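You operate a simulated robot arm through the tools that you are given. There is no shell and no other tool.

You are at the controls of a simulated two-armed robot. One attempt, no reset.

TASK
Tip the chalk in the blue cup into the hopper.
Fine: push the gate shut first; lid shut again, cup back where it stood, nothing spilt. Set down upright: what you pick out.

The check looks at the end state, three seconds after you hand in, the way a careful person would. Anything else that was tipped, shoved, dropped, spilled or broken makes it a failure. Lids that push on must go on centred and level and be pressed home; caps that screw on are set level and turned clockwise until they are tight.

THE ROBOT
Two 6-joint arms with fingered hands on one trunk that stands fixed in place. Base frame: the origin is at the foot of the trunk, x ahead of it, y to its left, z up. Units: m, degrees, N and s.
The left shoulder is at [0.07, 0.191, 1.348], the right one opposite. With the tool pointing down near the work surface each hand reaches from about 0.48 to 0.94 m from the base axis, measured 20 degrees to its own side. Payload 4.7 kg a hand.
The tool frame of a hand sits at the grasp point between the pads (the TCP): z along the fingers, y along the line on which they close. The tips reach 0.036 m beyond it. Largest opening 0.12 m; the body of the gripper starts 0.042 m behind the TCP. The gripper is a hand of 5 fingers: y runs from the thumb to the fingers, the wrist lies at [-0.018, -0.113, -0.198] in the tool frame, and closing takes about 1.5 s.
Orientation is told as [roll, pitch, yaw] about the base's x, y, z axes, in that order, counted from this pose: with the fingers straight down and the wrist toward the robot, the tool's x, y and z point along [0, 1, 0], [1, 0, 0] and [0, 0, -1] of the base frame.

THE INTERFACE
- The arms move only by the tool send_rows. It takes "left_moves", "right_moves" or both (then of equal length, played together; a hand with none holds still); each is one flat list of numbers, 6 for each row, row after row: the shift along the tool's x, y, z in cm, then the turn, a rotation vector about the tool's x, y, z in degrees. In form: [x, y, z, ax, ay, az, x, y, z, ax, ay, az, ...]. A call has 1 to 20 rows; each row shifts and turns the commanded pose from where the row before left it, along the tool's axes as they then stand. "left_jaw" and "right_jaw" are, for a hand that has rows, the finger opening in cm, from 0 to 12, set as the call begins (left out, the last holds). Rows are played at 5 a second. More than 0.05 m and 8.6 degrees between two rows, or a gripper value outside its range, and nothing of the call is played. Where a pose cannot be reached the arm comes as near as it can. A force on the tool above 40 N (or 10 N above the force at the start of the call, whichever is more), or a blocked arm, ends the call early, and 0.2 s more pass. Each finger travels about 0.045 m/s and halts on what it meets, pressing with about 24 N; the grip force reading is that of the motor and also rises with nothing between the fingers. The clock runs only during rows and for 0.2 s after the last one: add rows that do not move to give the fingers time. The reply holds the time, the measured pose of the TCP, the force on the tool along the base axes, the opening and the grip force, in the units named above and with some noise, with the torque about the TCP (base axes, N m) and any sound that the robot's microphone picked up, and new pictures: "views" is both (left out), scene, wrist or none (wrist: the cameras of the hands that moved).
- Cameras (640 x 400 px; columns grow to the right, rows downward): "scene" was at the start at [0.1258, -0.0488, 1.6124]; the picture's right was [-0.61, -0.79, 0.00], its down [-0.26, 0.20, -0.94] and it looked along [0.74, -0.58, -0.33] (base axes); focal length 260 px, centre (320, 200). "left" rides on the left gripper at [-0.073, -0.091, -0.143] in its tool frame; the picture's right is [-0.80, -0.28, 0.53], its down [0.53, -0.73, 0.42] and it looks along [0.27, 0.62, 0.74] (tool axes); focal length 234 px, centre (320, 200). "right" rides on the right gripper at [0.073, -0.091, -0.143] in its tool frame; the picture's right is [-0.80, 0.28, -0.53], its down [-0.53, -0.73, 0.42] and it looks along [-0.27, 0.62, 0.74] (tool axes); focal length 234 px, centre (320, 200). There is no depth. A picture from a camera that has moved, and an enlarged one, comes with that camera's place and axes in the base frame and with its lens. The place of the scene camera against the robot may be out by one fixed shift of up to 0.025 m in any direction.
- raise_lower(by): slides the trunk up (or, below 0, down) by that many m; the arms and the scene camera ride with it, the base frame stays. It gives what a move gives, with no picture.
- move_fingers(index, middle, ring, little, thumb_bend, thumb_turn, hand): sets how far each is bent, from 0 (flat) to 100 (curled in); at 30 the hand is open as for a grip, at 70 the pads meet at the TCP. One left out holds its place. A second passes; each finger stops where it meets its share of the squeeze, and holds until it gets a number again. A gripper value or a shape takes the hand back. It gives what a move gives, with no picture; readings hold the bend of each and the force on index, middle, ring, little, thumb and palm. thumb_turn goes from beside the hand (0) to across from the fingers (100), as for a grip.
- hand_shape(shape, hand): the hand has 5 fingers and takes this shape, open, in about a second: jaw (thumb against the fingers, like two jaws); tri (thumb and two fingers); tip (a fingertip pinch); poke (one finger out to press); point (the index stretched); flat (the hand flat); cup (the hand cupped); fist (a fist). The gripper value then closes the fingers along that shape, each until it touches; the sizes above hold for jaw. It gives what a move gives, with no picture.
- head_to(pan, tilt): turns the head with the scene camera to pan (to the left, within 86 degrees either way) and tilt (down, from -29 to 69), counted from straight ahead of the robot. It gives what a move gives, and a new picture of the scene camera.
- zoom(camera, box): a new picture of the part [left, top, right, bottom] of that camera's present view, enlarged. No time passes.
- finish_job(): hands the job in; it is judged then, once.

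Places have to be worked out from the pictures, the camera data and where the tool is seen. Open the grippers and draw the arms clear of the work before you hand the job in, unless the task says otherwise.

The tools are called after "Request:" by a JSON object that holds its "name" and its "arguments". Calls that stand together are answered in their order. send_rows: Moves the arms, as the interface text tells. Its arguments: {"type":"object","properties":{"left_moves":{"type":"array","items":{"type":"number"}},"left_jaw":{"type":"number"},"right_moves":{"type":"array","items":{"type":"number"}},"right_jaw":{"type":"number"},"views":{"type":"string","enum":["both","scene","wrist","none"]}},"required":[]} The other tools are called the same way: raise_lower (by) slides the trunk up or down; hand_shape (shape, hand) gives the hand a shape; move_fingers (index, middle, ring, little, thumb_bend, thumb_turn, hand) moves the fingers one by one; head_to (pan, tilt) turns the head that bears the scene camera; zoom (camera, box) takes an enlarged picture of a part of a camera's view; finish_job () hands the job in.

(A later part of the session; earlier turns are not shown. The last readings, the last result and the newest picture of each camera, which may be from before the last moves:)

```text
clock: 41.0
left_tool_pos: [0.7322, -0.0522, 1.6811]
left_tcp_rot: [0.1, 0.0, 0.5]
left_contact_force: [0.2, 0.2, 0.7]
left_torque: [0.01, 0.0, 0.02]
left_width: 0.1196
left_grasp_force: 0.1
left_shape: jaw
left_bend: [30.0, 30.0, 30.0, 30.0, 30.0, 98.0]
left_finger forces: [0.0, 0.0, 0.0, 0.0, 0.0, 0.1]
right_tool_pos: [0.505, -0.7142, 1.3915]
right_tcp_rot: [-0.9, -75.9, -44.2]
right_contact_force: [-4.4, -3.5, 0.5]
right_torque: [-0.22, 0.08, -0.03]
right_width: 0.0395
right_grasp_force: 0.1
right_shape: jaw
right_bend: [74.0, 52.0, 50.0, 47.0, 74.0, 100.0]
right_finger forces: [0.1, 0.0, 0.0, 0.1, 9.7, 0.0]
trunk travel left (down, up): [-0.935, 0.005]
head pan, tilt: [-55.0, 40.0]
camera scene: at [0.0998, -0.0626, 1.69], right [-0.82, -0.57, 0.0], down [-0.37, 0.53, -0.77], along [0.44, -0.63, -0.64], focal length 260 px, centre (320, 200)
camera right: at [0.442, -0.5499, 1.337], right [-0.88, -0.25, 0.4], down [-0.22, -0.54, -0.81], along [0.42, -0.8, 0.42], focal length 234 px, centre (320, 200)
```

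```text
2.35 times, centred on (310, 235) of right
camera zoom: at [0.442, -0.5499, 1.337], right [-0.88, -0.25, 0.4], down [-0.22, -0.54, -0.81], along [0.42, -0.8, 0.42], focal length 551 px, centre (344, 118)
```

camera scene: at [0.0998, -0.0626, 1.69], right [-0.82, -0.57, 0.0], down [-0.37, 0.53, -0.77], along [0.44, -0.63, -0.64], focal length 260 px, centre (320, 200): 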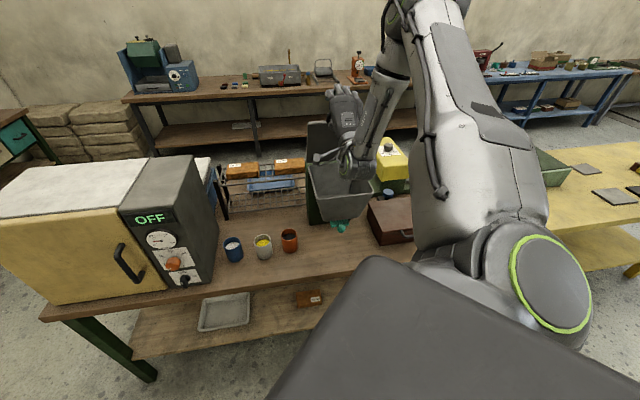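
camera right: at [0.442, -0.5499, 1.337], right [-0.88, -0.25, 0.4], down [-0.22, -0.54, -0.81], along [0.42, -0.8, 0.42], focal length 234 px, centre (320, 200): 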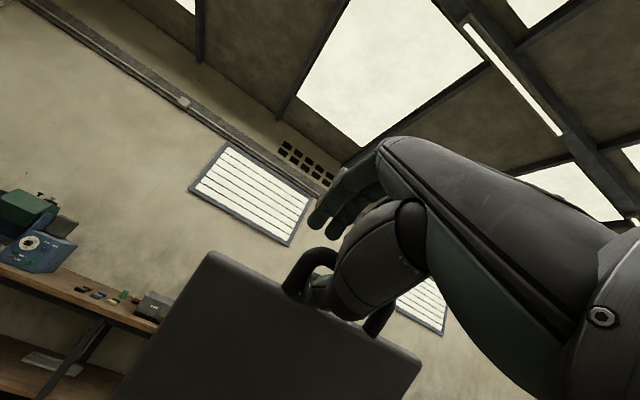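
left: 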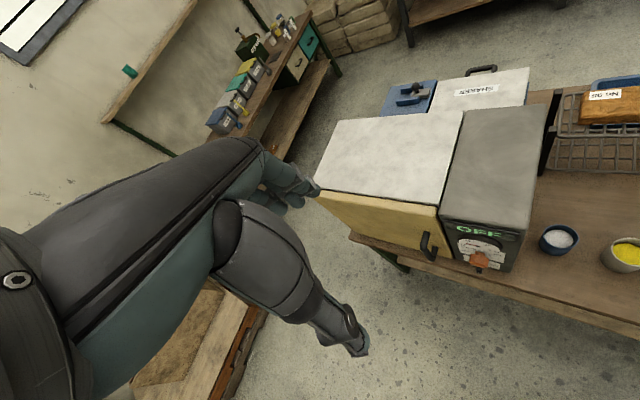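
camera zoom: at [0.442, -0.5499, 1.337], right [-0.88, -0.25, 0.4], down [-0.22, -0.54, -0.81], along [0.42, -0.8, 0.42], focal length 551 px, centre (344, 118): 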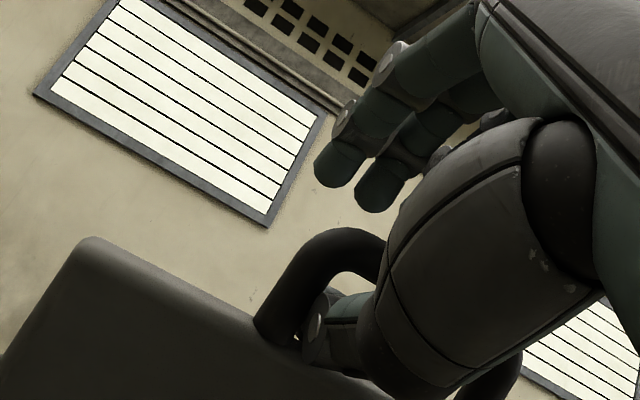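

It's sliding out with little force and the lid stays up. I'll continue withdrawing.

Request:
{"name": "send_rows", "arguments": {"right_moves": [0, 0, -1, 0, 0, 0, 0, 0, -1, 0, 0, 0, 0, 0, -1, 0, 0, 0]}}

Request:
{"name": "zoom", "arguments": {"camera": "right", "box": [160, 150, 440, 340]}}

Request:
{"name": "zoom", "arguments": {"camera": "scene", "box": [290, 80, 410, 240]}}

```text
clock: 41.8
left_tool_pos: [0.7353, -0.0537, 1.6798]
left_tcp_rot: [0.1, -0.1, 0.5]
left_contact_force: [-0.6, 0.2, -0.5]
left_torque: [0.01, 0.0, 0.01]
left_width: 0.1198
left_grasp_force: 0.1
left_shape: jaw
left_bend: [30.0, 30.0, 30.0, 30.0, 30.0, 98.0]
left_finger forces: [0.0, 0.1, 0.0, 0.0, 0.1, 0.1]
right_tool_pos: [0.4856, -0.6966, 1.3975]
right_tcp_rot: [-1.1, -75.7, -44.2]
right_contact_force: [-2.2, -5.3, -6.1]
right_torque: [-0.17, 0.12, -0.06]
right_width: 0.0425
right_grasp_force: 0.0
right_shape: jaw
right_bend: [74.0, 52.0, 50.0, 47.0, 69.0, 100.0]
right_finger forces: [0.0, 0.1, 0.1, 0.1, 10.4, 0.0]
trunk travel left (down, up): [-0.935, 0.005]
head pan, tilt: [-55.0, 40.0]
camera scene: at [0.102, -0.0647, 1.6898], right [-0.82, -0.57, 0.0], down [-0.37, 0.53, -0.76], along [0.44, -0.63, -0.64], focal length 260 px, centre (320, 200)
camera right: at [0.4229, -0.5314, 1.3434], right [-0.88, -0.25, 0.4], down [-0.22, -0.54, -0.81], along [0.42, -0.8, 0.42], focal length 234 px, centre (320, 200)
```

scene: 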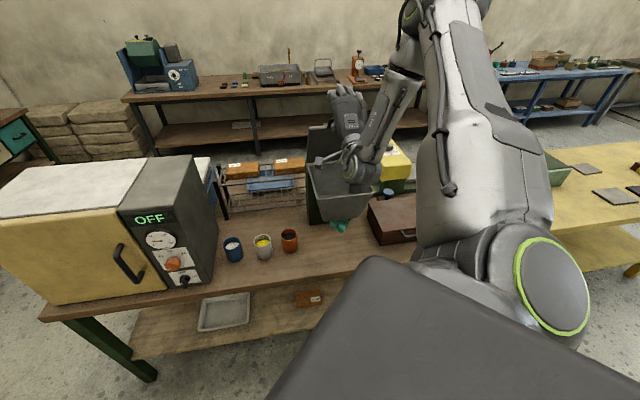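
right: 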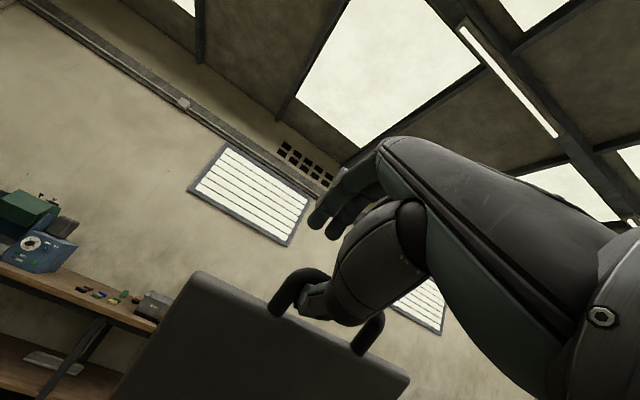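

```text
2.11 times, centred on (300, 245) of right
camera zoom: at [0.4229, -0.5314, 1.3434], right [-0.88, -0.25, 0.4], down [-0.22, -0.54, -0.81], along [0.42, -0.8, 0.42], focal length 493 px, centre (362, 105)
```

zoom: 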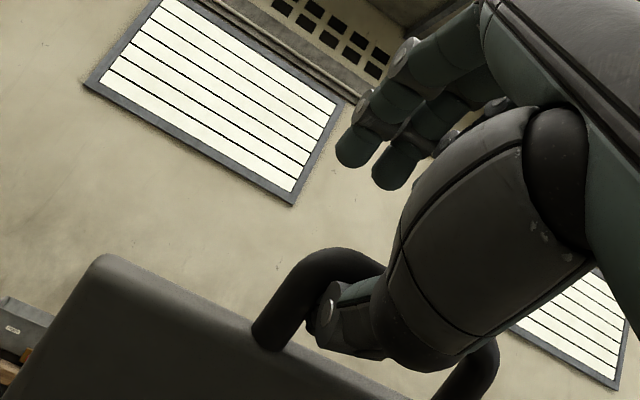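

```text
2.50 times, centred on (350, 160) of scene
camera zoom: at [0.102, -0.0647, 1.6898], right [-0.82, -0.57, 0.0], down [-0.37, 0.53, -0.76], along [0.44, -0.63, -0.64], focal length 650 px, centre (245, 300)
```

zoom: 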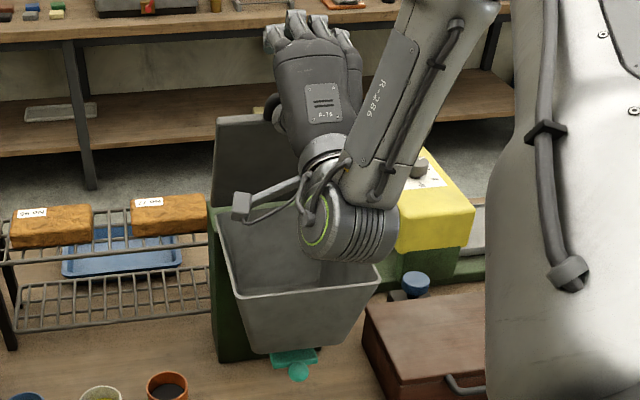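

The curled thumb is hooking the bar from below and dragging the lid back slightly (now ~60°). The exit direction is perpendicular to the lid, back and downward, so I'll withdraw along that.

Request:
{"name": "send_rows", "arguments": {"right_moves": [0, -0.72, -0.7, 0, 0, 0, 0, -0.72, -0.7, 0, 0, 0, 0, -0.72, -0.7, 0, 0, 0]}}

Request:
{"name": "zoom", "arguments": {"camera": "right", "box": [160, 150, 440, 340]}}

```text
clock: 42.6
left_tool_pos: [0.7382, -0.055, 1.6788]
left_tcp_rot: [0.2, 0.3, 0.5]
left_contact_force: [0.7, -0.1, 0.0]
left_torque: [0.02, -0.04, 0.01]
left_width: 0.1199
left_grasp_force: 0.0
left_shape: jaw
left_bend: [30.0, 30.0, 30.0, 30.0, 30.0, 98.0]
left_finger forces: [0.1, 0.1, 0.0, 0.0, 0.0, 0.0]
right_tool_pos: [0.4705, -0.6899, 1.394]
right_tcp_rot: [-1.4, -75.5, -43.5]
right_contact_force: [8.0, -5.7, -14.0]
right_torque: [-0.22, -0.26, -0.02]
right_width: 0.0463
right_grasp_force: 0.0
right_shape: jaw
right_bend: [74.0, 52.0, 50.0, 47.0, 67.0, 100.0]
right_finger forces: [0.0, 0.0, 0.1, 0.1, 17.0, 0.0]
right hand out of reach, approached as far as the arm can: row 2, 3
trunk travel left (down, up): [-0.935, 0.005]
head pan, tilt: [-55.0, 40.0]
camera scene: at [0.105, -0.0654, 1.6896], right [-0.82, -0.57, 0.0], down [-0.37, 0.53, -0.76], along [0.44, -0.63, -0.65], focal length 260 px, centre (320, 200)
camera right: at [0.4073, -0.5253, 1.3404], right [-0.88, -0.26, 0.41], down [-0.22, -0.54, -0.81], along [0.43, -0.8, 0.42], focal length 234 px, centre (320, 200)
```

scene: 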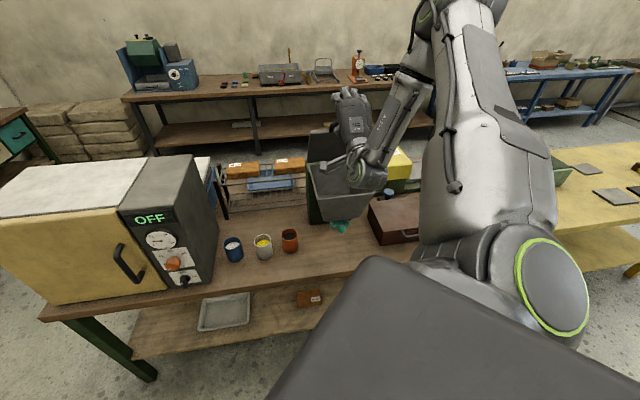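
right: 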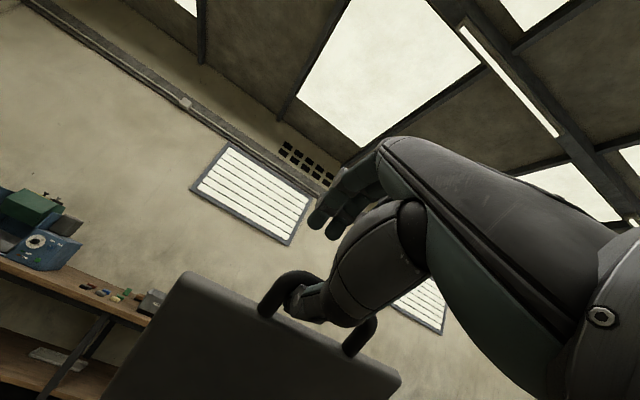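

```text
2.11 times, centred on (300, 245) of right
camera zoom: at [0.4073, -0.5253, 1.3404], right [-0.88, -0.26, 0.41], down [-0.22, -0.54, -0.81], along [0.43, -0.8, 0.42], focal length 493 px, centre (362, 105)
```

zoom: 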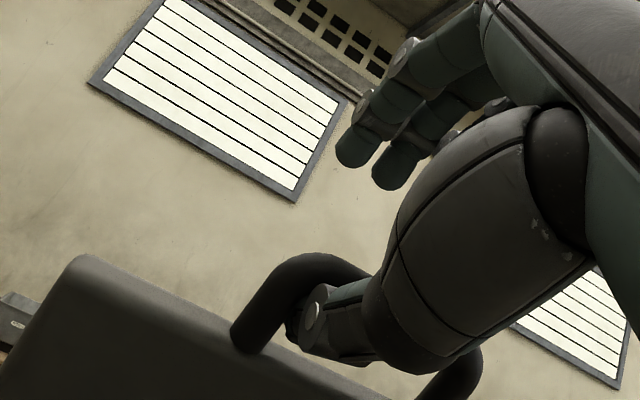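

The arm is at another boundary in this elbow-high posture. The lid seems to hold itself by friction (zero load at 27° earlier), so I'll retrace to ~45° lid / 30° pitch, where everything was free, so the thumb can come out of the loop.

Request:
{"name": "send_rows", "arguments": {"right_moves": [0, -1.16, -0.06, 3.1, 0, 0, 0, -1.16, -0.06, 3.1, 0, 0, 0, -1.16, -0.06, 3.1, 0, 0, 0, -1.16, -0.06, 3.1, 0, 0, 0, -1.16, -0.06, 3.1, 0, 0]}}

Request:
{"name": "zoom", "arguments": {"camera": "right", "box": [160, 150, 440, 340]}}

```text
clock: 43.8
left_tool_pos: [0.7331, -0.0509, 1.6816]
left_tcp_rot: [0.1, -0.1, 0.5]
left_contact_force: [0.2, -0.3, -0.6]
left_torque: [-0.02, -0.01, 0.01]
left_width: 0.1198
left_grasp_force: 0.1
left_shape: jaw
left_bend: [30.0, 30.0, 30.0, 30.0, 30.0, 98.0]
left_finger forces: [0.0, 0.0, 0.1, 0.1, 0.0, 0.0]
right_tool_pos: [0.449, -0.6718, 1.3445]
right_tcp_rot: [-0.5, -60.4, -44.7]
right_contact_force: [1.2, -0.2, -0.4]
right_torque: [0.01, -0.01, 0.01]
right_width: 0.0401
right_grasp_force: 0.0
right_shape: jaw
right_bend: [74.0, 52.0, 50.0, 47.0, 73.0, 100.0]
right_finger forces: [0.1, 0.0, 0.5, 0.1, 0.0, 0.1]
trunk travel left (down, up): [-0.935, 0.005]
head pan, tilt: [-55.0, 40.0]
camera scene: at [0.1004, -0.0614, 1.6902], right [-0.82, -0.57, 0.0], down [-0.37, 0.53, -0.77], along [0.44, -0.63, -0.64], focal length 260 px, centre (320, 200)
camera right: at [0.3812, -0.5005, 1.3347], right [-0.79, -0.34, 0.51], down [-0.37, -0.38, -0.84], along [0.48, -0.86, 0.18], focal length 234 px, centre (320, 200)
```

scene: 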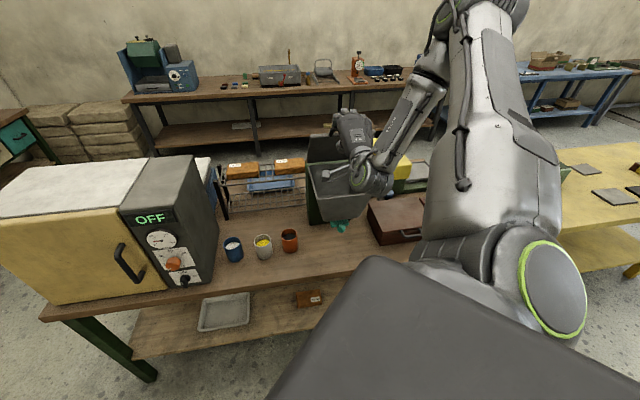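
right: 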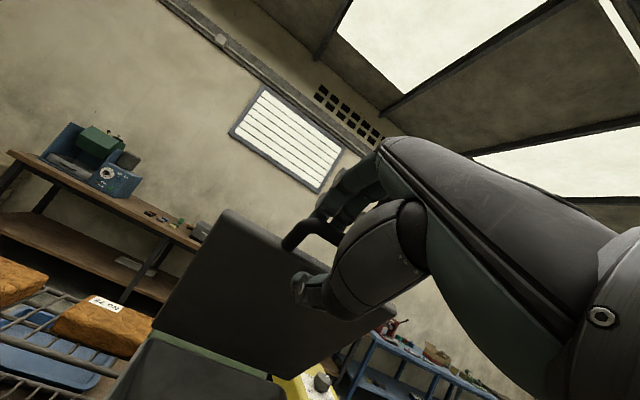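

```text
2.11 times, centred on (300, 245) of right
camera zoom: at [0.3812, -0.5005, 1.3347], right [-0.79, -0.34, 0.51], down [-0.37, -0.38, -0.84], along [0.48, -0.86, 0.18], focal length 493 px, centre (362, 105)
```

zoom: 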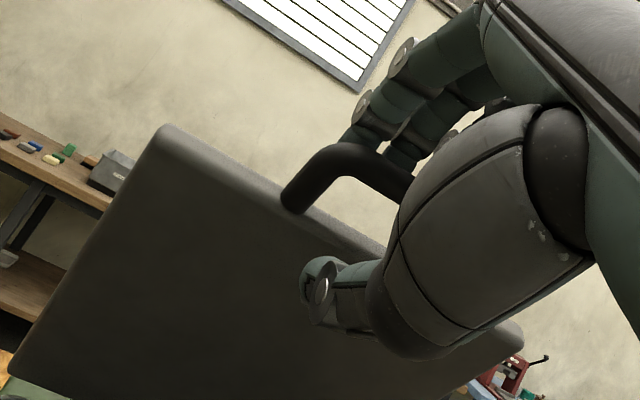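

The thumb is out of the loop now, contact force is zero, and the lid stays at ~50° by itself, so the hinge holds by friction. I'll open the hand fully and back away.

Request:
{"name": "send_rows", "arguments": {"right_moves": [0, 0, 0, 0, 0, 0, 0, 0, 0, 0, 0, 0, 0, 0, 0, 0, 0, 0, 0, 0, 0, 0, 0, 0, 0, 0, 0, 0, 0, 0, 0, 0, 0, 0, 0, 0], "right_jaw": 11}}

Request:
{"name": "zoom", "arguments": {"camera": "right", "box": [160, 150, 440, 340]}}

```text
clock: 45.2
left_tool_pos: [0.7336, -0.0511, 1.6797]
left_tcp_rot: [0.0, 0.0, 0.5]
left_contact_force: [-0.4, 0.1, 0.0]
left_torque: [-0.02, 0.0, -0.04]
left_width: 0.1198
left_grasp_force: 0.2
left_shape: jaw
left_bend: [30.0, 30.0, 30.0, 30.0, 30.0, 98.0]
left_finger forces: [0.1, 0.0, 0.0, 0.1, 0.0, 0.1]
right_tool_pos: [0.4502, -0.6717, 1.344]
right_tcp_rot: [-0.5, -60.4, -44.6]
right_contact_force: [0.4, -0.7, 1.4]
right_torque: [-0.01, -0.02, 0.0]
right_width: 0.11
right_grasp_force: 0.0
right_shape: jaw
right_bend: [27.0, 32.0, 31.0, 31.0, 37.0, 98.0]
right_finger forces: [0.0, 0.0, 0.0, 0.0, 0.0, 0.0]
trunk travel left (down, up): [-0.935, 0.005]
head pan, tilt: [-55.0, 40.0]
camera scene: at [0.101, -0.0611, 1.6901], right [-0.82, -0.57, 0.0], down [-0.37, 0.53, -0.77], along [0.44, -0.63, -0.64], focal length 260 px, centre (320, 200)
camera right: at [0.3817, -0.5005, 1.3346], right [-0.79, -0.34, 0.51], down [-0.37, -0.38, -0.84], along [0.48, -0.86, 0.18], focal length 234 px, centre (320, 200)
```

scene: 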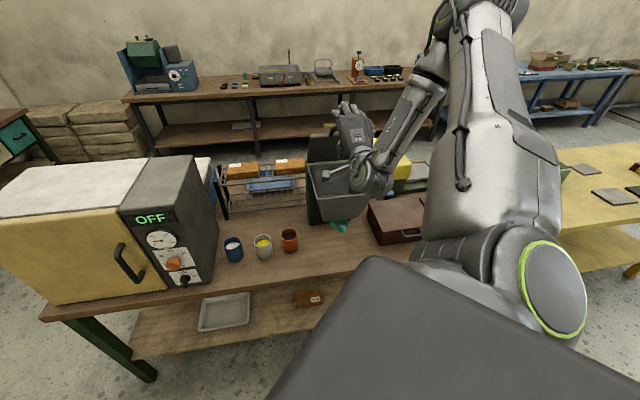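
right: 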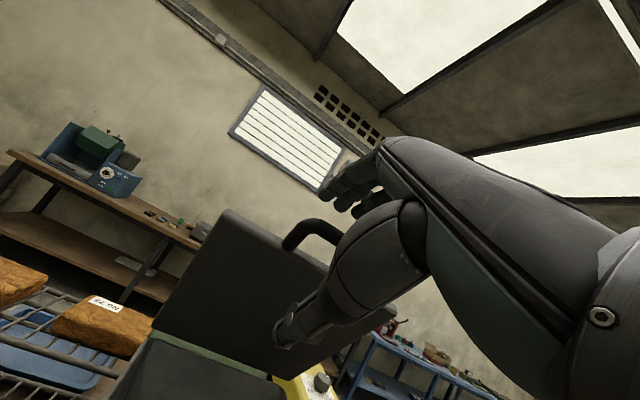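

```text
2.11 times, centred on (300, 245) of right
camera zoom: at [0.3817, -0.5005, 1.3346], right [-0.79, -0.34, 0.51], down [-0.37, -0.38, -0.84], along [0.48, -0.86, 0.18], focal length 493 px, centre (362, 105)
```

zoom: 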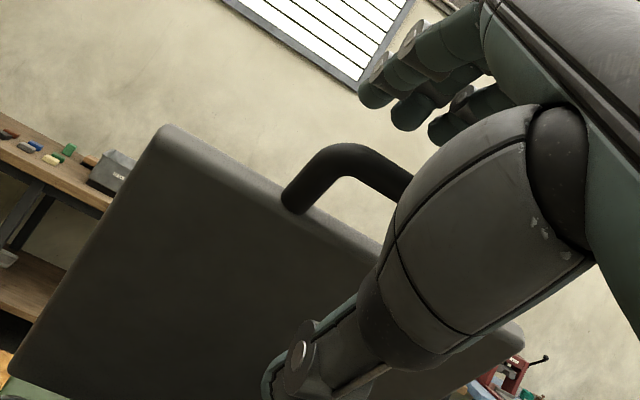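

The hand is fully free, and the lid stays. I'll retreat straight back toward the robot, then lower and close the fingers to push the lid's underside from a lower, more comfortable height.

Request:
{"name": "send_rows", "arguments": {"right_moves": [0, -0.6, -1.45, 0, 0, 0, 0, -0.8, -1.39, 0, 0, 0, 0, -0.8, -1.39, 0, 0, 0, 0, -0.8, -1.39, 0, 0, 0, 0, -0.8, -1.39, 0, 0, 0]}}

Request:
{"name": "zoom", "arguments": {"camera": "right", "box": [160, 150, 440, 340]}}

```text
clock: 46.4
left_tool_pos: [0.7327, -0.0523, 1.6821]
left_tcp_rot: [0.1, -0.1, 0.5]
left_contact_force: [0.0, 0.7, 0.7]
left_torque: [0.01, 0.0, 0.0]
left_width: 0.12
left_grasp_force: 0.0
left_shape: jaw
left_bend: [30.0, 30.0, 30.0, 30.0, 30.0, 98.0]
left_finger forces: [0.0, 0.0, 0.1, 0.1, 0.1, 0.0]
right_tool_pos: [0.4039, -0.6337, 1.344]
right_tcp_rot: [-0.5, -60.3, -44.5]
right_contact_force: [0.0, -0.2, 0.0]
right_torque: [-0.03, 0.01, 0.04]
right_width: 0.1102
right_grasp_force: 0.1
right_shape: jaw
right_bend: [27.0, 32.0, 31.0, 31.0, 37.0, 98.0]
right_finger forces: [0.0, 0.1, 0.0, 0.0, 0.1, 0.1]
right hand out of reach, approached as far as the arm can: row 4, 5
trunk travel left (down, up): [-0.935, 0.005]
head pan, tilt: [-55.0, 40.0]
camera scene: at [0.0999, -0.062, 1.6902], right [-0.82, -0.57, 0.0], down [-0.37, 0.53, -0.77], along [0.44, -0.63, -0.64], focal length 260 px, centre (320, 200)
camera right: at [0.3354, -0.4623, 1.3351], right [-0.79, -0.34, 0.51], down [-0.37, -0.38, -0.84], along [0.48, -0.86, 0.18], focal length 234 px, centre (320, 200)
```

scene: 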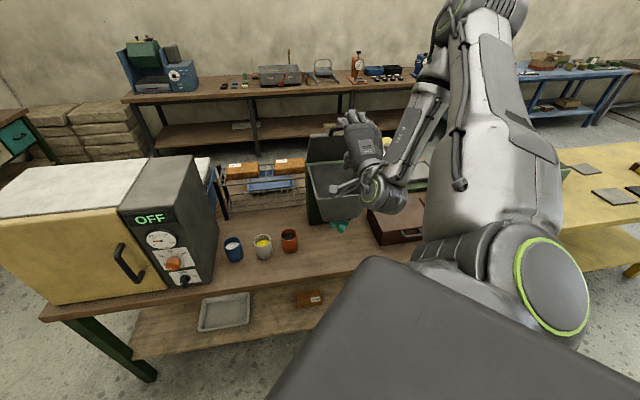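
right: 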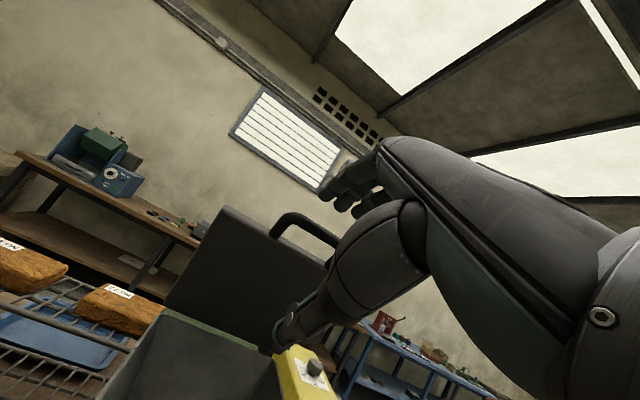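

```text
2.11 times, centred on (300, 245) of right
camera zoom: at [0.3354, -0.4623, 1.3351], right [-0.79, -0.34, 0.51], down [-0.37, -0.38, -0.84], along [0.48, -0.86, 0.18], focal length 493 px, centre (362, 105)
```

zoom: 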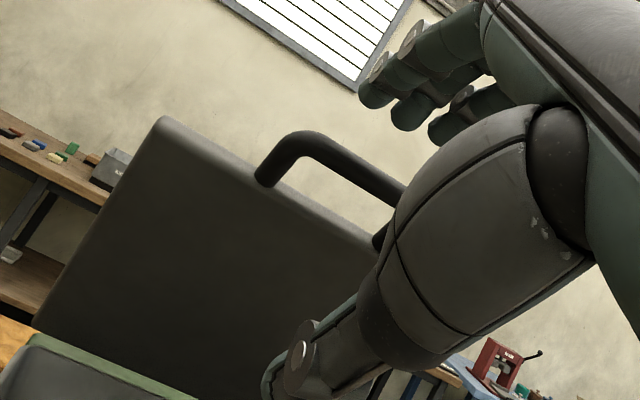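

The lid holds at ~50°. I'll close the fingers and drop to about z 1.26, ready to push the lid's underside.

Request:
{"name": "send_rows", "arguments": {"right_moves": [0, -1.73, 1.0, 0, 0, 0, 0, -1.73, 1.0, 0, 0, 0, 0, -1.73, 1.0, 0, 0, 0, 0, -1.73, 1.0, 0, 0, 0, 0, 0, 0, -5, 0, 0, 0, 0, 0, -5, 0, 0], "right_jaw": 0}}

Request:
{"name": "zoom", "arguments": {"camera": "right", "box": [160, 150, 440, 340]}}

```text
clock: 47.8
left_tool_pos: [0.7388, -0.0507, 1.6781]
left_tcp_rot: [0.0, 0.2, 0.4]
left_contact_force: [0.4, 0.4, -0.4]
left_torque: [-0.03, 0.04, -0.03]
left_width: 0.1197
left_grasp_force: 0.0
left_shape: jaw
left_bend: [30.0, 30.0, 30.0, 30.0, 30.0, 98.0]
left_finger forces: [0.1, 0.0, 0.0, 0.0, 0.0, 0.0]
right_tool_pos: [0.4628, -0.6769, 1.3417]
right_tcp_rot: [-1.2, -67.5, -43.8]
right_contact_force: [-0.4, 0.0, -0.5]
right_torque: [0.01, 0.01, -0.06]
right_width: 0.0073
right_grasp_force: 0.1
right_shape: jaw
right_bend: [28.0, 70.0, 70.0, 70.0, 53.0, 100.0]
right_finger forces: [1.3, 0.1, 0.0, 0.0, 0.0, 0.0]
right hand out of reach, approached as far as the arm can: row 1, 2, 3, 4, 5, 6
trunk travel left (down, up): [-0.935, 0.005]
head pan, tilt: [-55.0, 40.0]
camera scene: at [0.1061, -0.0598, 1.6898], right [-0.82, -0.57, 0.0], down [-0.37, 0.53, -0.77], along [0.44, -0.63, -0.64], focal length 260 px, centre (320, 200)
camera right: at [0.3956, -0.5078, 1.312], right [-0.83, -0.3, 0.47], down [-0.3, -0.46, -0.83], along [0.46, -0.84, 0.29], focal length 234 px, centre (320, 200)
```

scene: 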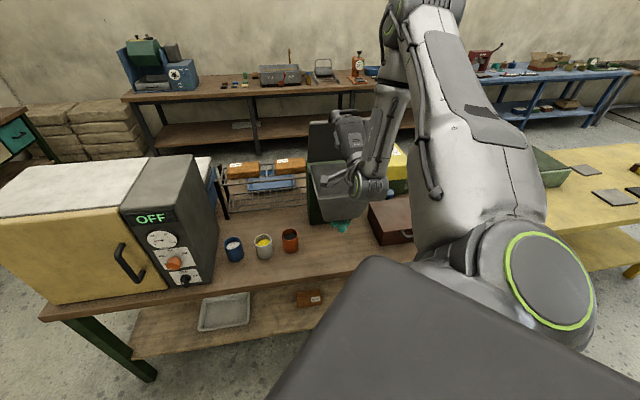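
right: 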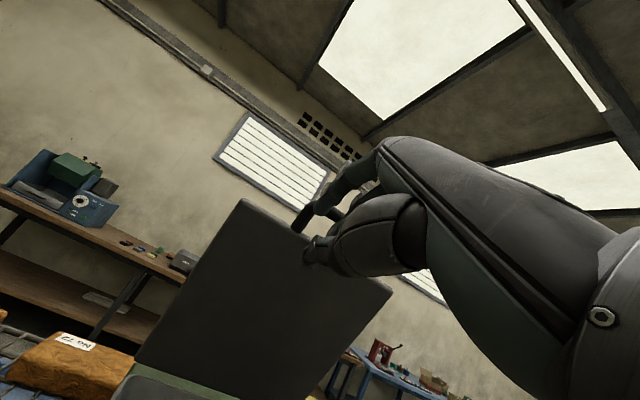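

```text
2.11 times, centred on (300, 245) of right
camera zoom: at [0.3956, -0.5078, 1.312], right [-0.83, -0.3, 0.47], down [-0.3, -0.46, -0.83], along [0.46, -0.84, 0.29], focal length 493 px, centre (362, 105)
```

zoom: 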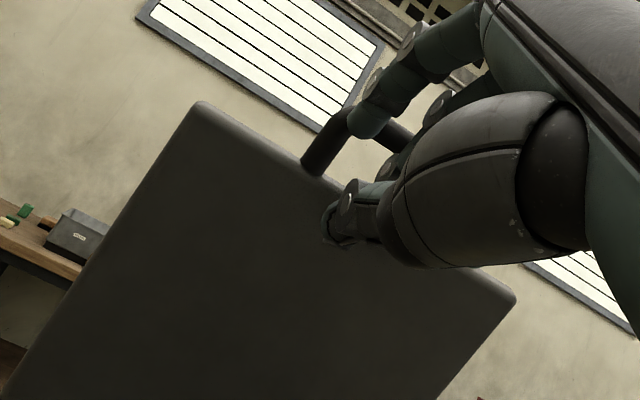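

In this elbow-high posture the hand can't go lower here; the solver slid it forward and nudged the lid up to ~65° instead. The lid still holds. Since forward/up is the reachable direction, I'll bring the command back in sync and push the lid's underside forward.

Request:
{"name": "send_rows", "arguments": {"right_moves": [0, 3.28, 2.2, 0, 0, 0, 0, 3.28, 2.2, 0, 0, 0, 0, 3.28, 2.2, 0, 0, 0, 0, 3.28, 2.2, 0, 0, 0]}}

Request:
{"name": "zoom", "arguments": {"camera": "right", "box": [160, 130, 440, 320]}}

```text
clock: 48.8
left_tool_pos: [0.7346, -0.051, 1.6793]
left_tcp_rot: [0.0, -0.1, 0.5]
left_contact_force: [-0.1, 0.6, -0.7]
left_torque: [0.03, 0.0, -0.01]
left_width: 0.1198
left_grasp_force: 0.1
left_shape: jaw
left_bend: [30.0, 30.0, 30.0, 30.0, 30.0, 98.0]
left_finger forces: [0.1, 0.0, 0.1, 0.1, 0.0, 0.0]
right_tool_pos: [0.5511, -0.7681, 1.4359]
right_tcp_rot: [-1.0, -70.4, -44.3]
right_contact_force: [0.0, 0.1, 0.2]
right_torque: [-0.01, 0.0, 0.01]
right_width: 0.0006
right_grasp_force: 24.3
right_shape: jaw
right_bend: [75.0, 70.0, 66.0, 62.0, 61.0, 100.0]
right_finger forces: [0.0, 0.0, 0.0, 0.0, 0.0, 0.1]
trunk travel left (down, up): [-0.935, 0.005]
head pan, tilt: [-55.0, 40.0]
camera scene: at [0.1017, -0.061, 1.6901], right [-0.82, -0.57, 0.0], down [-0.37, 0.53, -0.77], along [0.44, -0.63, -0.64], focal length 260 px, centre (320, 200)
camera right: at [0.4855, -0.5994, 1.3974], right [-0.85, -0.28, 0.44], down [-0.27, -0.49, -0.83], along [0.45, -0.83, 0.34], focal length 234 px, centre (320, 200)
```

scene: 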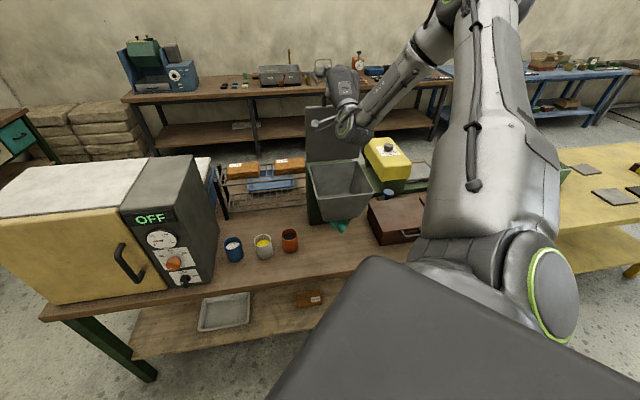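
right: 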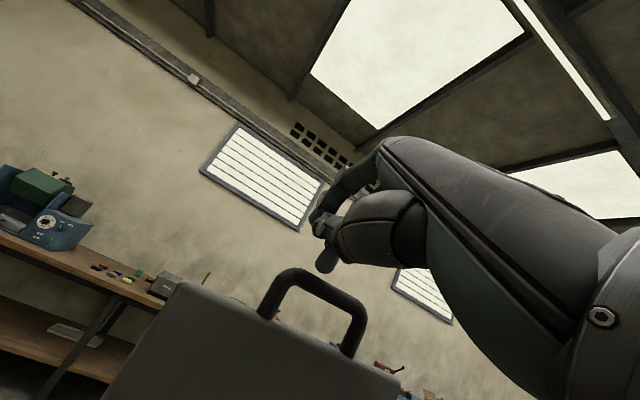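

```text
2.11 times, centred on (300, 225) of right
camera zoom: at [0.4855, -0.5994, 1.3974], right [-0.85, -0.28, 0.44], down [-0.27, -0.49, -0.83], along [0.45, -0.83, 0.34], focal length 493 px, centre (362, 147)
```

zoom: 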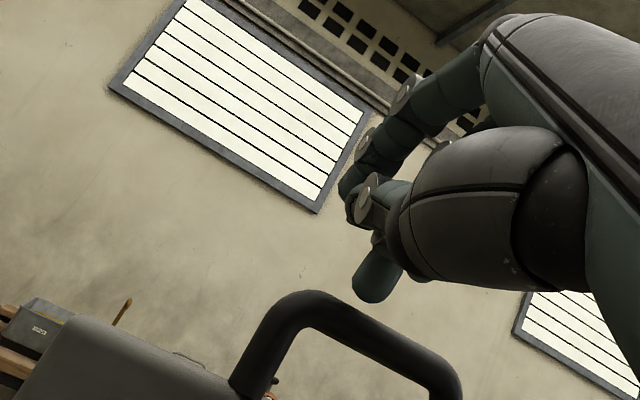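

The hand is now above the handle with zero contact, and the lid stands nearly vertical (~85°), held by its hinge friction. I'll lift clear upward first before retreating so I don't drag it.

Request:
{"name": "send_rows", "arguments": {"right_moves": [0, 2.8, -1.0, 0, 0, 0, 0, 2.8, -1.0, 0, 0, 0, 0, 2.8, -1.0, 0, 0, 0, 0, 2.8, -1.0, 4, 0, 0, 0, 2.0, -1.5, 6, 0, 0]}}

Request:
{"name": "zoom", "arguments": {"camera": "right", "box": [100, 200, 440, 400]}}

Request:
{"name": "zoom", "arguments": {"camera": "scene", "box": [290, 60, 410, 240]}}

```text
clock: 50.0
left_tool_pos: [0.7359, -0.0469, 1.681]
left_tcp_rot: [-0.1, 0.2, 0.5]
left_contact_force: [0.3, 0.4, 0.6]
left_torque: [-0.06, 0.02, 0.02]
left_width: 0.1196
left_grasp_force: 0.0
left_shape: jaw
left_bend: [30.0, 30.0, 30.0, 30.0, 30.0, 98.0]
left_finger forces: [0.0, 0.0, 0.0, 0.2, 0.0, 0.0]
right_tool_pos: [0.5909, -0.7156, 1.5253]
right_tcp_rot: [-0.9, -63.4, -44.2]
right_contact_force: [-0.7, -0.1, 0.4]
right_torque: [0.01, 0.0, -0.05]
right_width: 0.0006
right_grasp_force: 24.1
right_shape: jaw
right_bend: [75.0, 70.0, 66.0, 62.0, 61.0, 100.0]
right_finger forces: [0.0, 0.0, 0.0, 0.0, 0.0, 0.0]
right hand out of reach, approached as far as the arm can: row 2, 3, 4, 5
trunk travel left (down, up): [-0.935, 0.005]
head pan, tilt: [-55.0, 40.0]
camera scene: at [0.1017, -0.0574, 1.6902], right [-0.82, -0.57, 0.0], down [-0.37, 0.52, -0.77], along [0.44, -0.63, -0.64], focal length 260 px, centre (320, 200)
camera right: at [0.5231, -0.5454, 1.5077], right [-0.81, -0.32, 0.49], down [-0.34, -0.42, -0.84], along [0.47, -0.85, 0.23], focal length 234 px, centre (320, 200)
```

scene: 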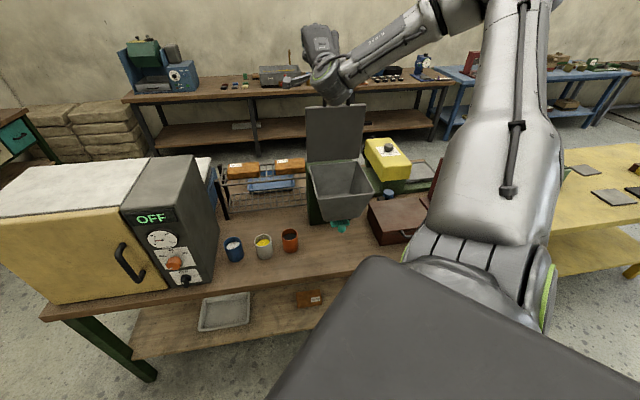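
right: 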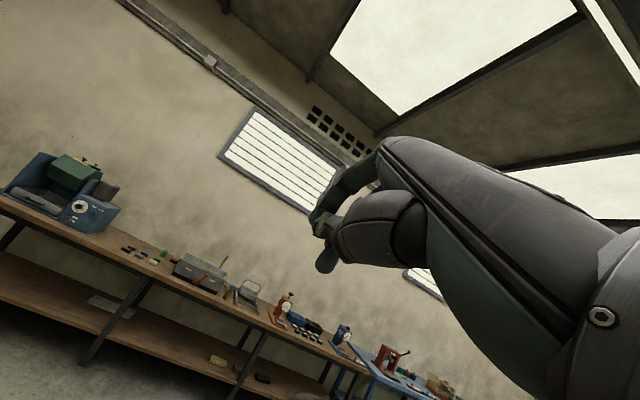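

```text
1.88 times, centred on (270, 300) of right
camera zoom: at [0.5231, -0.5454, 1.5077], right [-0.81, -0.32, 0.49], down [-0.34, -0.42, -0.84], along [0.47, -0.85, 0.23], focal length 441 px, centre (414, 12)
```

zoom: 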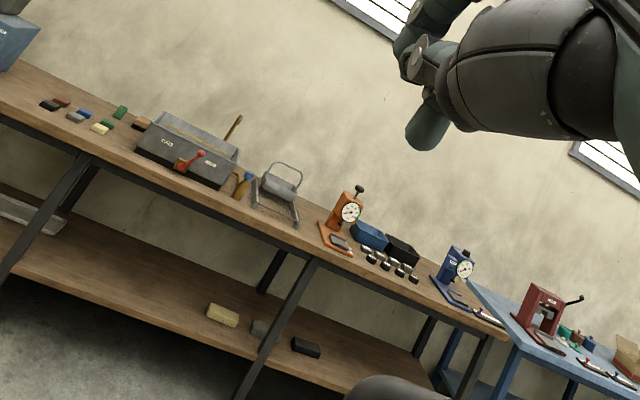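

```text
2.22 times, centred on (350, 150) of scene
camera zoom: at [0.1017, -0.0574, 1.6902], right [-0.82, -0.57, 0.0], down [-0.37, 0.52, -0.77], along [0.44, -0.63, -0.64], focal length 578 px, centre (253, 311)
```

zoom: 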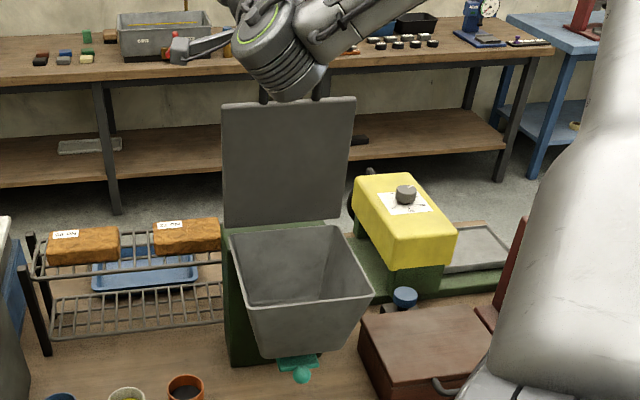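

The lid is open, standing about vertical and staying there. I'll zoom into the hopper interior to check its contents and the gate.

Request:
{"name": "zoom", "arguments": {"camera": "scene", "box": [300, 150, 380, 240]}}

Request:
{"name": "zoom", "arguments": {"camera": "scene", "box": [200, 210, 320, 290]}}

```text
4.44 times, centred on (340, 195) of scene
camera zoom: at [0.1017, -0.0574, 1.6902], right [-0.82, -0.57, 0.0], down [-0.37, 0.52, -0.77], along [0.44, -0.63, -0.64], focal length 1155 px, centre (231, 222)
```

zoom: 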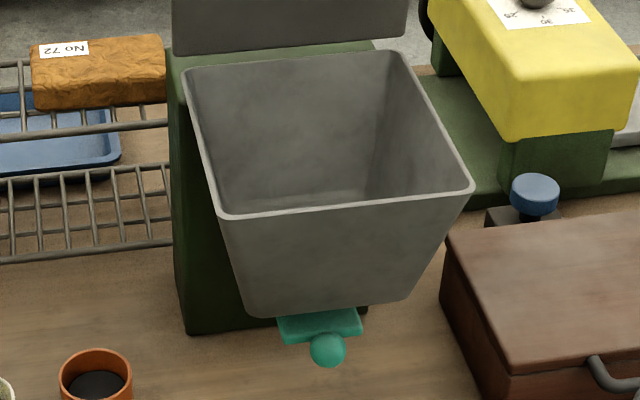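

```text
5.00 times, centred on (260, 250) of scene
camera zoom: at [0.1017, -0.0574, 1.6902], right [-0.82, -0.57, 0.0], down [-0.37, 0.52, -0.77], along [0.44, -0.63, -0.64], focal length 1299 px, centre (620, -50)
```

zoom: 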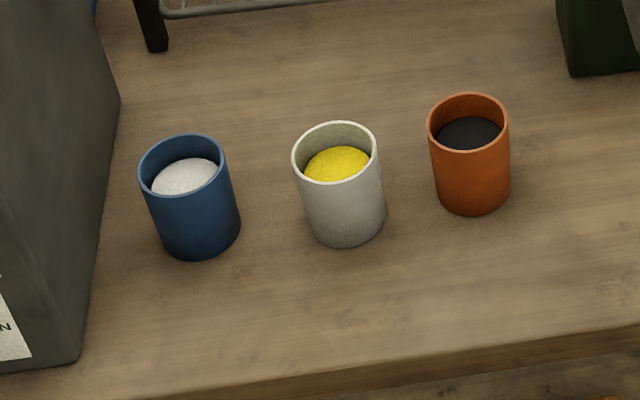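

The hopper is empty, with the gate closed at the bottom. Next I'll draw the right hand back over the front, fingers down and higher, to a pose like its starting one, so I can lower the trunk into a better working height.

Request:
{"name": "send_rows", "arguments": {"right_moves": [0.5, -0.7, -3.09, 5, 0, 0, 0.5, -0.96, -3.02, 5, 0, 0, 0.5, -1.22, -2.92, 5, 0, 0, 0.5, -1.47, -2.8, 5, 0, 0, 0.5, -1.71, -2.66, 5, 0, 0, 0.5, -1.94, -2.5, 5, 0, 0, 0.5, -2.15, -2.33, 5, 0, 0, 0.5, -2.34, -2.13, 5, 0, 0, 0.5, -2.52, -1.92, 5, 0, 0, 0.5, -2.68, -1.69, 5, 0, 0, 0.5, -2.81, -1.45, 5, 0, 0, 0.5, -2.93, -1.2, 5, 0, 0]}}

```text
clock: 52.6
left_tool_pos: [0.7326, -0.051, 1.6814]
left_tcp_rot: [0.0, 0.0, 0.4]
left_contact_force: [-0.7, -0.7, -0.3]
left_torque: [0.02, 0.0, 0.0]
left_width: 0.1197
left_grasp_force: 0.1
left_shape: jaw
left_bend: [30.0, 30.0, 30.0, 30.0, 30.0, 98.0]
left_finger forces: [0.1, 0.1, 0.1, 0.0, 0.0, 0.0]
right_tool_pos: [0.3397, -0.4627, 1.5851]
right_tcp_rot: [-0.3, -3.3, -45.1]
right_contact_force: [-0.4, -1.1, 0.9]
right_torque: [-0.02, -0.04, 0.0]
right_width: 0.0005
right_grasp_force: 23.5
right_shape: jaw
right_bend: [75.0, 70.0, 66.0, 62.0, 61.0, 100.0]
right_finger forces: [0.1, 0.2, 0.1, 0.1, 0.1, 0.0]
right hand out of reach, approached as far as the arm can: row 2, 7, 8, 9, 10, 11
trunk travel left (down, up): [-0.935, 0.005]
head pan, tilt: [-55.0, 40.0]
camera scene: at [0.0992, -0.0598, 1.6905], right [-0.82, -0.57, 0.0], down [-0.37, 0.53, -0.77], along [0.44, -0.63, -0.64], focal length 260 px, centre (320, 200)
camera right: at [0.3226, -0.3419, 1.7229], right [-0.39, -0.74, 0.54], down [-0.88, 0.12, -0.46], along [0.28, -0.66, -0.7], focal length 234 px, centre (320, 200)
```

scene: 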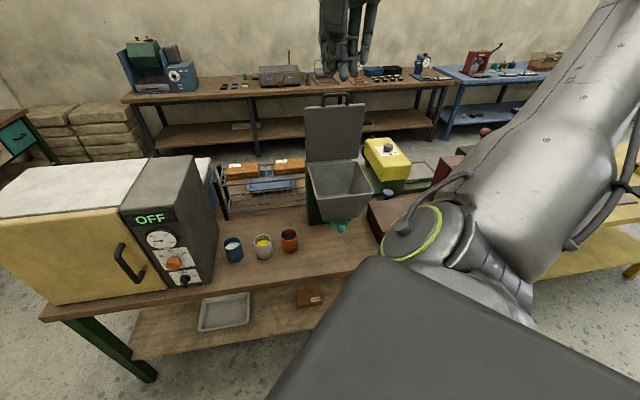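
right: 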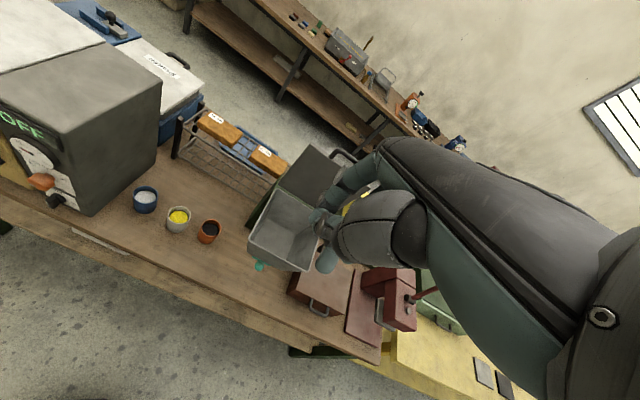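

The hand is back in a safe fingers-down pose and the lid stays open. I'll lower the trunk 0.35 m for a better arm geometry over the bench.

Request:
{"name": "raise_lower", "arguments": {"by": -0.35}}

Request:
{"name": "head_to", "arguments": {"pan": -45, "tilt": 25}}

```text
clock: 56.0
left_tool_pos: [0.7337, -0.0506, 1.3308]
left_tcp_rot: [0.1, 0.0, 0.5]
left_contact_force: [0.5, 0.9, -0.1]
left_torque: [-0.01, 0.0, -0.01]
left_width: 0.1199
left_grasp_force: 0.0
left_shape: jaw
left_bend: [30.0, 30.0, 30.0, 30.0, 30.0, 98.0]
left_finger forces: [0.1, 0.0, 0.0, 0.0, 0.0, 0.0]
right_tool_pos: [0.3422, -0.4646, 1.2346]
right_tcp_rot: [-0.4, -3.4, -45.2]
right_contact_force: [-0.6, 0.2, 0.5]
right_torque: [-0.01, 0.01, 0.02]
right_width: 0.0007
right_grasp_force: 24.6
right_shape: jaw
right_bend: [75.0, 70.0, 66.0, 62.0, 61.0, 100.0]
right_finger forces: [0.0, 0.0, 0.1, 0.0, 0.0, 0.0]
trunk travel left (down, up): [-0.585, 0.355]
head pan, tilt: [-55.0, 40.0]
```

```text
clock: 56.8
left_tool_pos: [0.7346, -0.052, 1.3302]
left_tcp_rot: [0.1, 0.1, 0.5]
left_contact_force: [-0.4, -0.4, 0.1]
left_torque: [-0.02, -0.02, 0.01]
left_width: 0.1198
left_grasp_force: 0.0
left_shape: jaw
left_bend: [30.0, 30.0, 30.0, 30.0, 30.0, 98.0]
left_finger forces: [0.1, 0.1, 0.0, 0.0, 0.0, 0.0]
right_tool_pos: [0.3437, -0.4653, 1.2341]
right_tcp_rot: [-0.4, -3.3, -45.1]
right_contact_force: [0.1, -0.2, 0.5]
right_torque: [-0.03, -0.02, 0.01]
right_width: 0.0005
right_grasp_force: 23.7
right_shape: jaw
right_bend: [75.0, 70.0, 66.0, 62.0, 61.0, 100.0]
right_finger forces: [0.1, 0.0, 0.0, 0.0, 0.0, 0.1]
trunk travel left (down, up): [-0.585, 0.355]
head pan, tilt: [-45.0, 25.0]
camera scene: at [0.1174, -0.0566, 1.3634], right [-0.71, -0.71, 0.0], down [-0.3, 0.3, -0.91], along [0.64, -0.64, -0.42], focal length 260 px, centre (320, 200)
```

scene: 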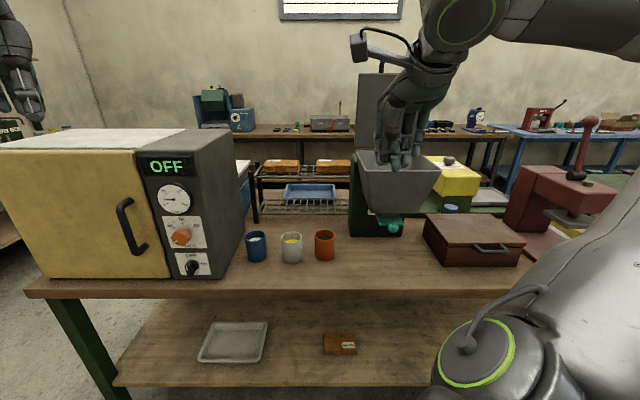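

From this height I can see the cups and kiln front well. I'll zoom in on the blue cup's surroundings.

Request:
{"name": "zoom", "arguments": {"camera": "scene", "box": [150, 190, 350, 310]}}

Request:
{"name": "zoom", "arguments": {"camera": "left", "box": [400, 100, 640, 300]}}

Request:
{"name": "zoom", "arguments": {"camera": "right", "box": [0, 50, 320, 300]}}

```text
3.20 times, centred on (250, 250) of scene
camera zoom: at [0.1174, -0.0566, 1.3634], right [-0.71, -0.71, 0.0], down [-0.3, 0.3, -0.91], along [0.64, -0.64, -0.42], focal length 832 px, centre (544, 40)
```

zoom: 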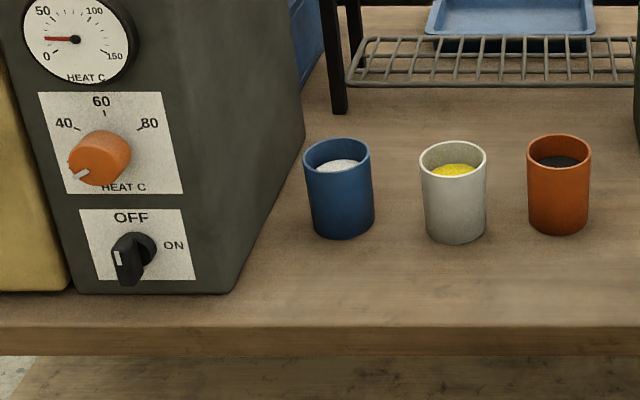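

```text
2.00 times, centred on (520, 200) of left
camera zoom: at [0.6428, -0.1242, 1.4737], right [-0.27, -0.81, -0.53], down [-0.74, 0.53, -0.42], along [0.62, 0.27, -0.74], focal length 468 px, centre (-80, 200)
```

zoom: 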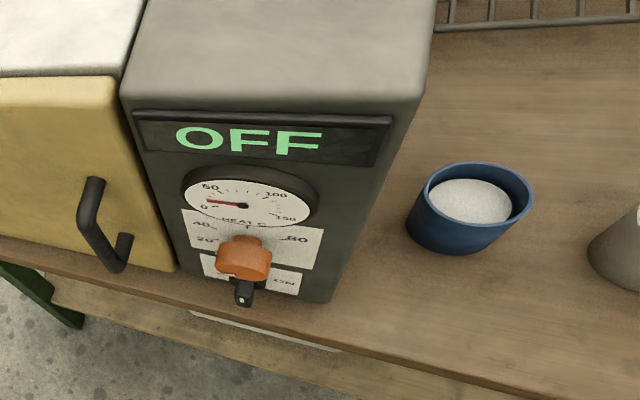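

```text
1.60 times, centred on (160, 175) of right
camera zoom: at [0.3246, -0.3432, 1.3717], right [-0.39, -0.74, 0.54], down [-0.88, 0.12, -0.46], along [0.28, -0.66, -0.7], focal length 375 px, centre (576, 240)
```

zoom: 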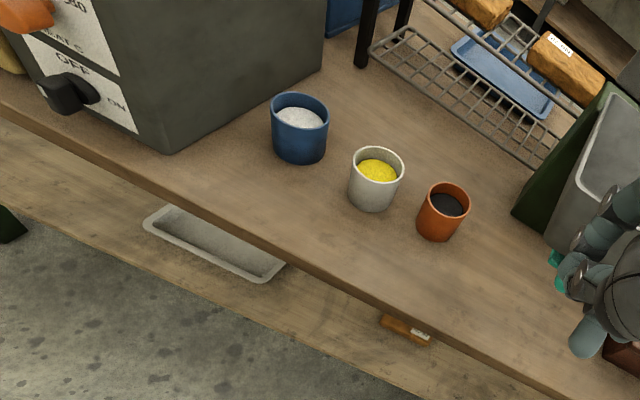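

The cup is centred at (0.773, −0.423) with its rim at z≈0.885 and base at ≈0.805; the gap to the kiln is about 4 cm and to the grey cup about 5 cm. I'll use the three-finger shape and approach with the hand heading along +x, tilted 45° down, palm facing left. First comes the hand shape.

Request:
{"name": "hand_shape", "arguments": {"hand": "right", "shape": "tri"}}

Request:
{"name": "send_rows", "arguments": {"right_moves": [3.51, 2.52, 1.0, 0, 0, 7.5, 3.81, 2.04, 1.0, 0, 0, 7.5, 4.05, 1.53, 1.0, 0, 0, 7.5, 4.21, 0.99, 1.0, 0, 0, 7.5, 4.3, 0.43, 1.0, 0, 0, 7.5, 4.32, -0.14, 1.0, 0, 0, 7.5]}}

```text
clock: 57.7
left_tool_pos: [0.735, -0.0503, 1.3313]
left_tcp_rot: [0.1, -0.1, 0.5]
left_contact_force: [0.3, -0.1, 0.2]
left_torque: [-0.03, 0.0, -0.01]
left_width: 0.1197
left_grasp_force: 0.1
left_shape: jaw
left_bend: [30.0, 30.0, 30.0, 30.0, 30.0, 98.0]
left_finger forces: [0.0, 0.0, 0.0, 0.0, 0.0, 0.0]
right_tool_pos: [0.3425, -0.4648, 1.2341]
right_tcp_rot: [-0.3, -3.4, -45.2]
right_contact_force: [-0.4, -0.1, 0.2]
right_torque: [0.0, 0.02, 0.02]
right_width: 0.1196
right_grasp_force: 0.1
right_shape: tri
right_bend: [30.0, 30.0, 99.0, 99.0, 30.0, 98.0]
right_finger forces: [0.1, 0.1, 0.0, 0.1, 0.0, 0.0]
trunk travel left (down, up): [-0.585, 0.355]
head pan, tilt: [-45.0, 25.0]
```

```text
clock: 59.0
left_tool_pos: [0.7321, -0.0459, 1.3321]
left_tcp_rot: [0.0, 0.0, 0.5]
left_contact_force: [-1.0, -0.2, -0.1]
left_torque: [0.0, 0.0, -0.03]
left_width: 0.1197
left_grasp_force: 0.1
left_shape: jaw
left_bend: [30.0, 30.0, 30.0, 30.0, 30.0, 98.0]
left_finger forces: [0.0, 0.0, 0.0, 0.1, 0.0, 0.0]
right_tool_pos: [0.4587, -0.5661, 1.1712]
right_tcp_rot: [3.1, -4.1, -85.2]
right_contact_force: [-0.8, 7.5, 30.3]
right_torque: [-1.47, 0.32, -0.11]
right_width: 0.1125
right_grasp_force: 0.0
right_shape: tri
right_bend: [30.0, 31.0, 99.0, 99.0, 30.0, 98.0]
right_finger forces: [0.0, 29.5, 0.0, 0.0, 0.1, 0.0]
right hand out of reach, approached as far as the arm can: row 2, 3, 4, 5, 6
trunk travel left (down, up): [-0.585, 0.355]
head pan, tilt: [-45.0, 25.0]
stopped in row 6 (right hand): the force on the tool passed its limit at 49 N (the readings are from after the stop); the commanded pose is now the measured one
camera scene: at [0.1152, -0.0513, 1.3643], right [-0.71, -0.71, 0.0], down [-0.3, 0.3, -0.91], along [0.64, -0.64, -0.42], focal length 260 px, centre (320, 200)
camera right: at [0.5153, -0.4592, 1.3104], right [-0.81, -0.31, 0.5], down [-0.57, 0.65, -0.5], along [-0.17, -0.69, -0.7], focal length 234 px, centre (320, 200)
```

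scene: 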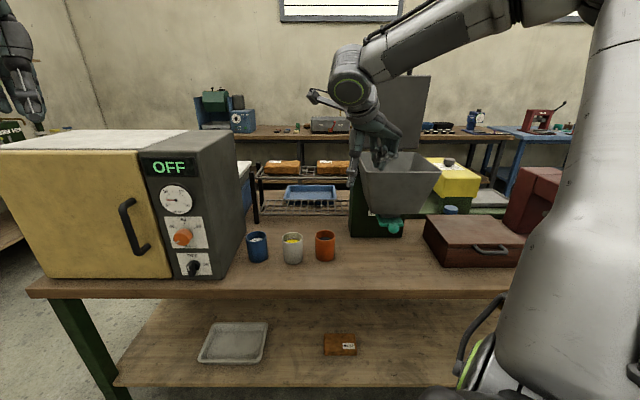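
right: 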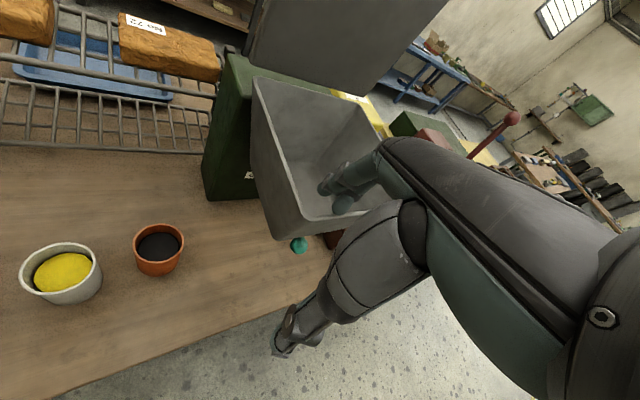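

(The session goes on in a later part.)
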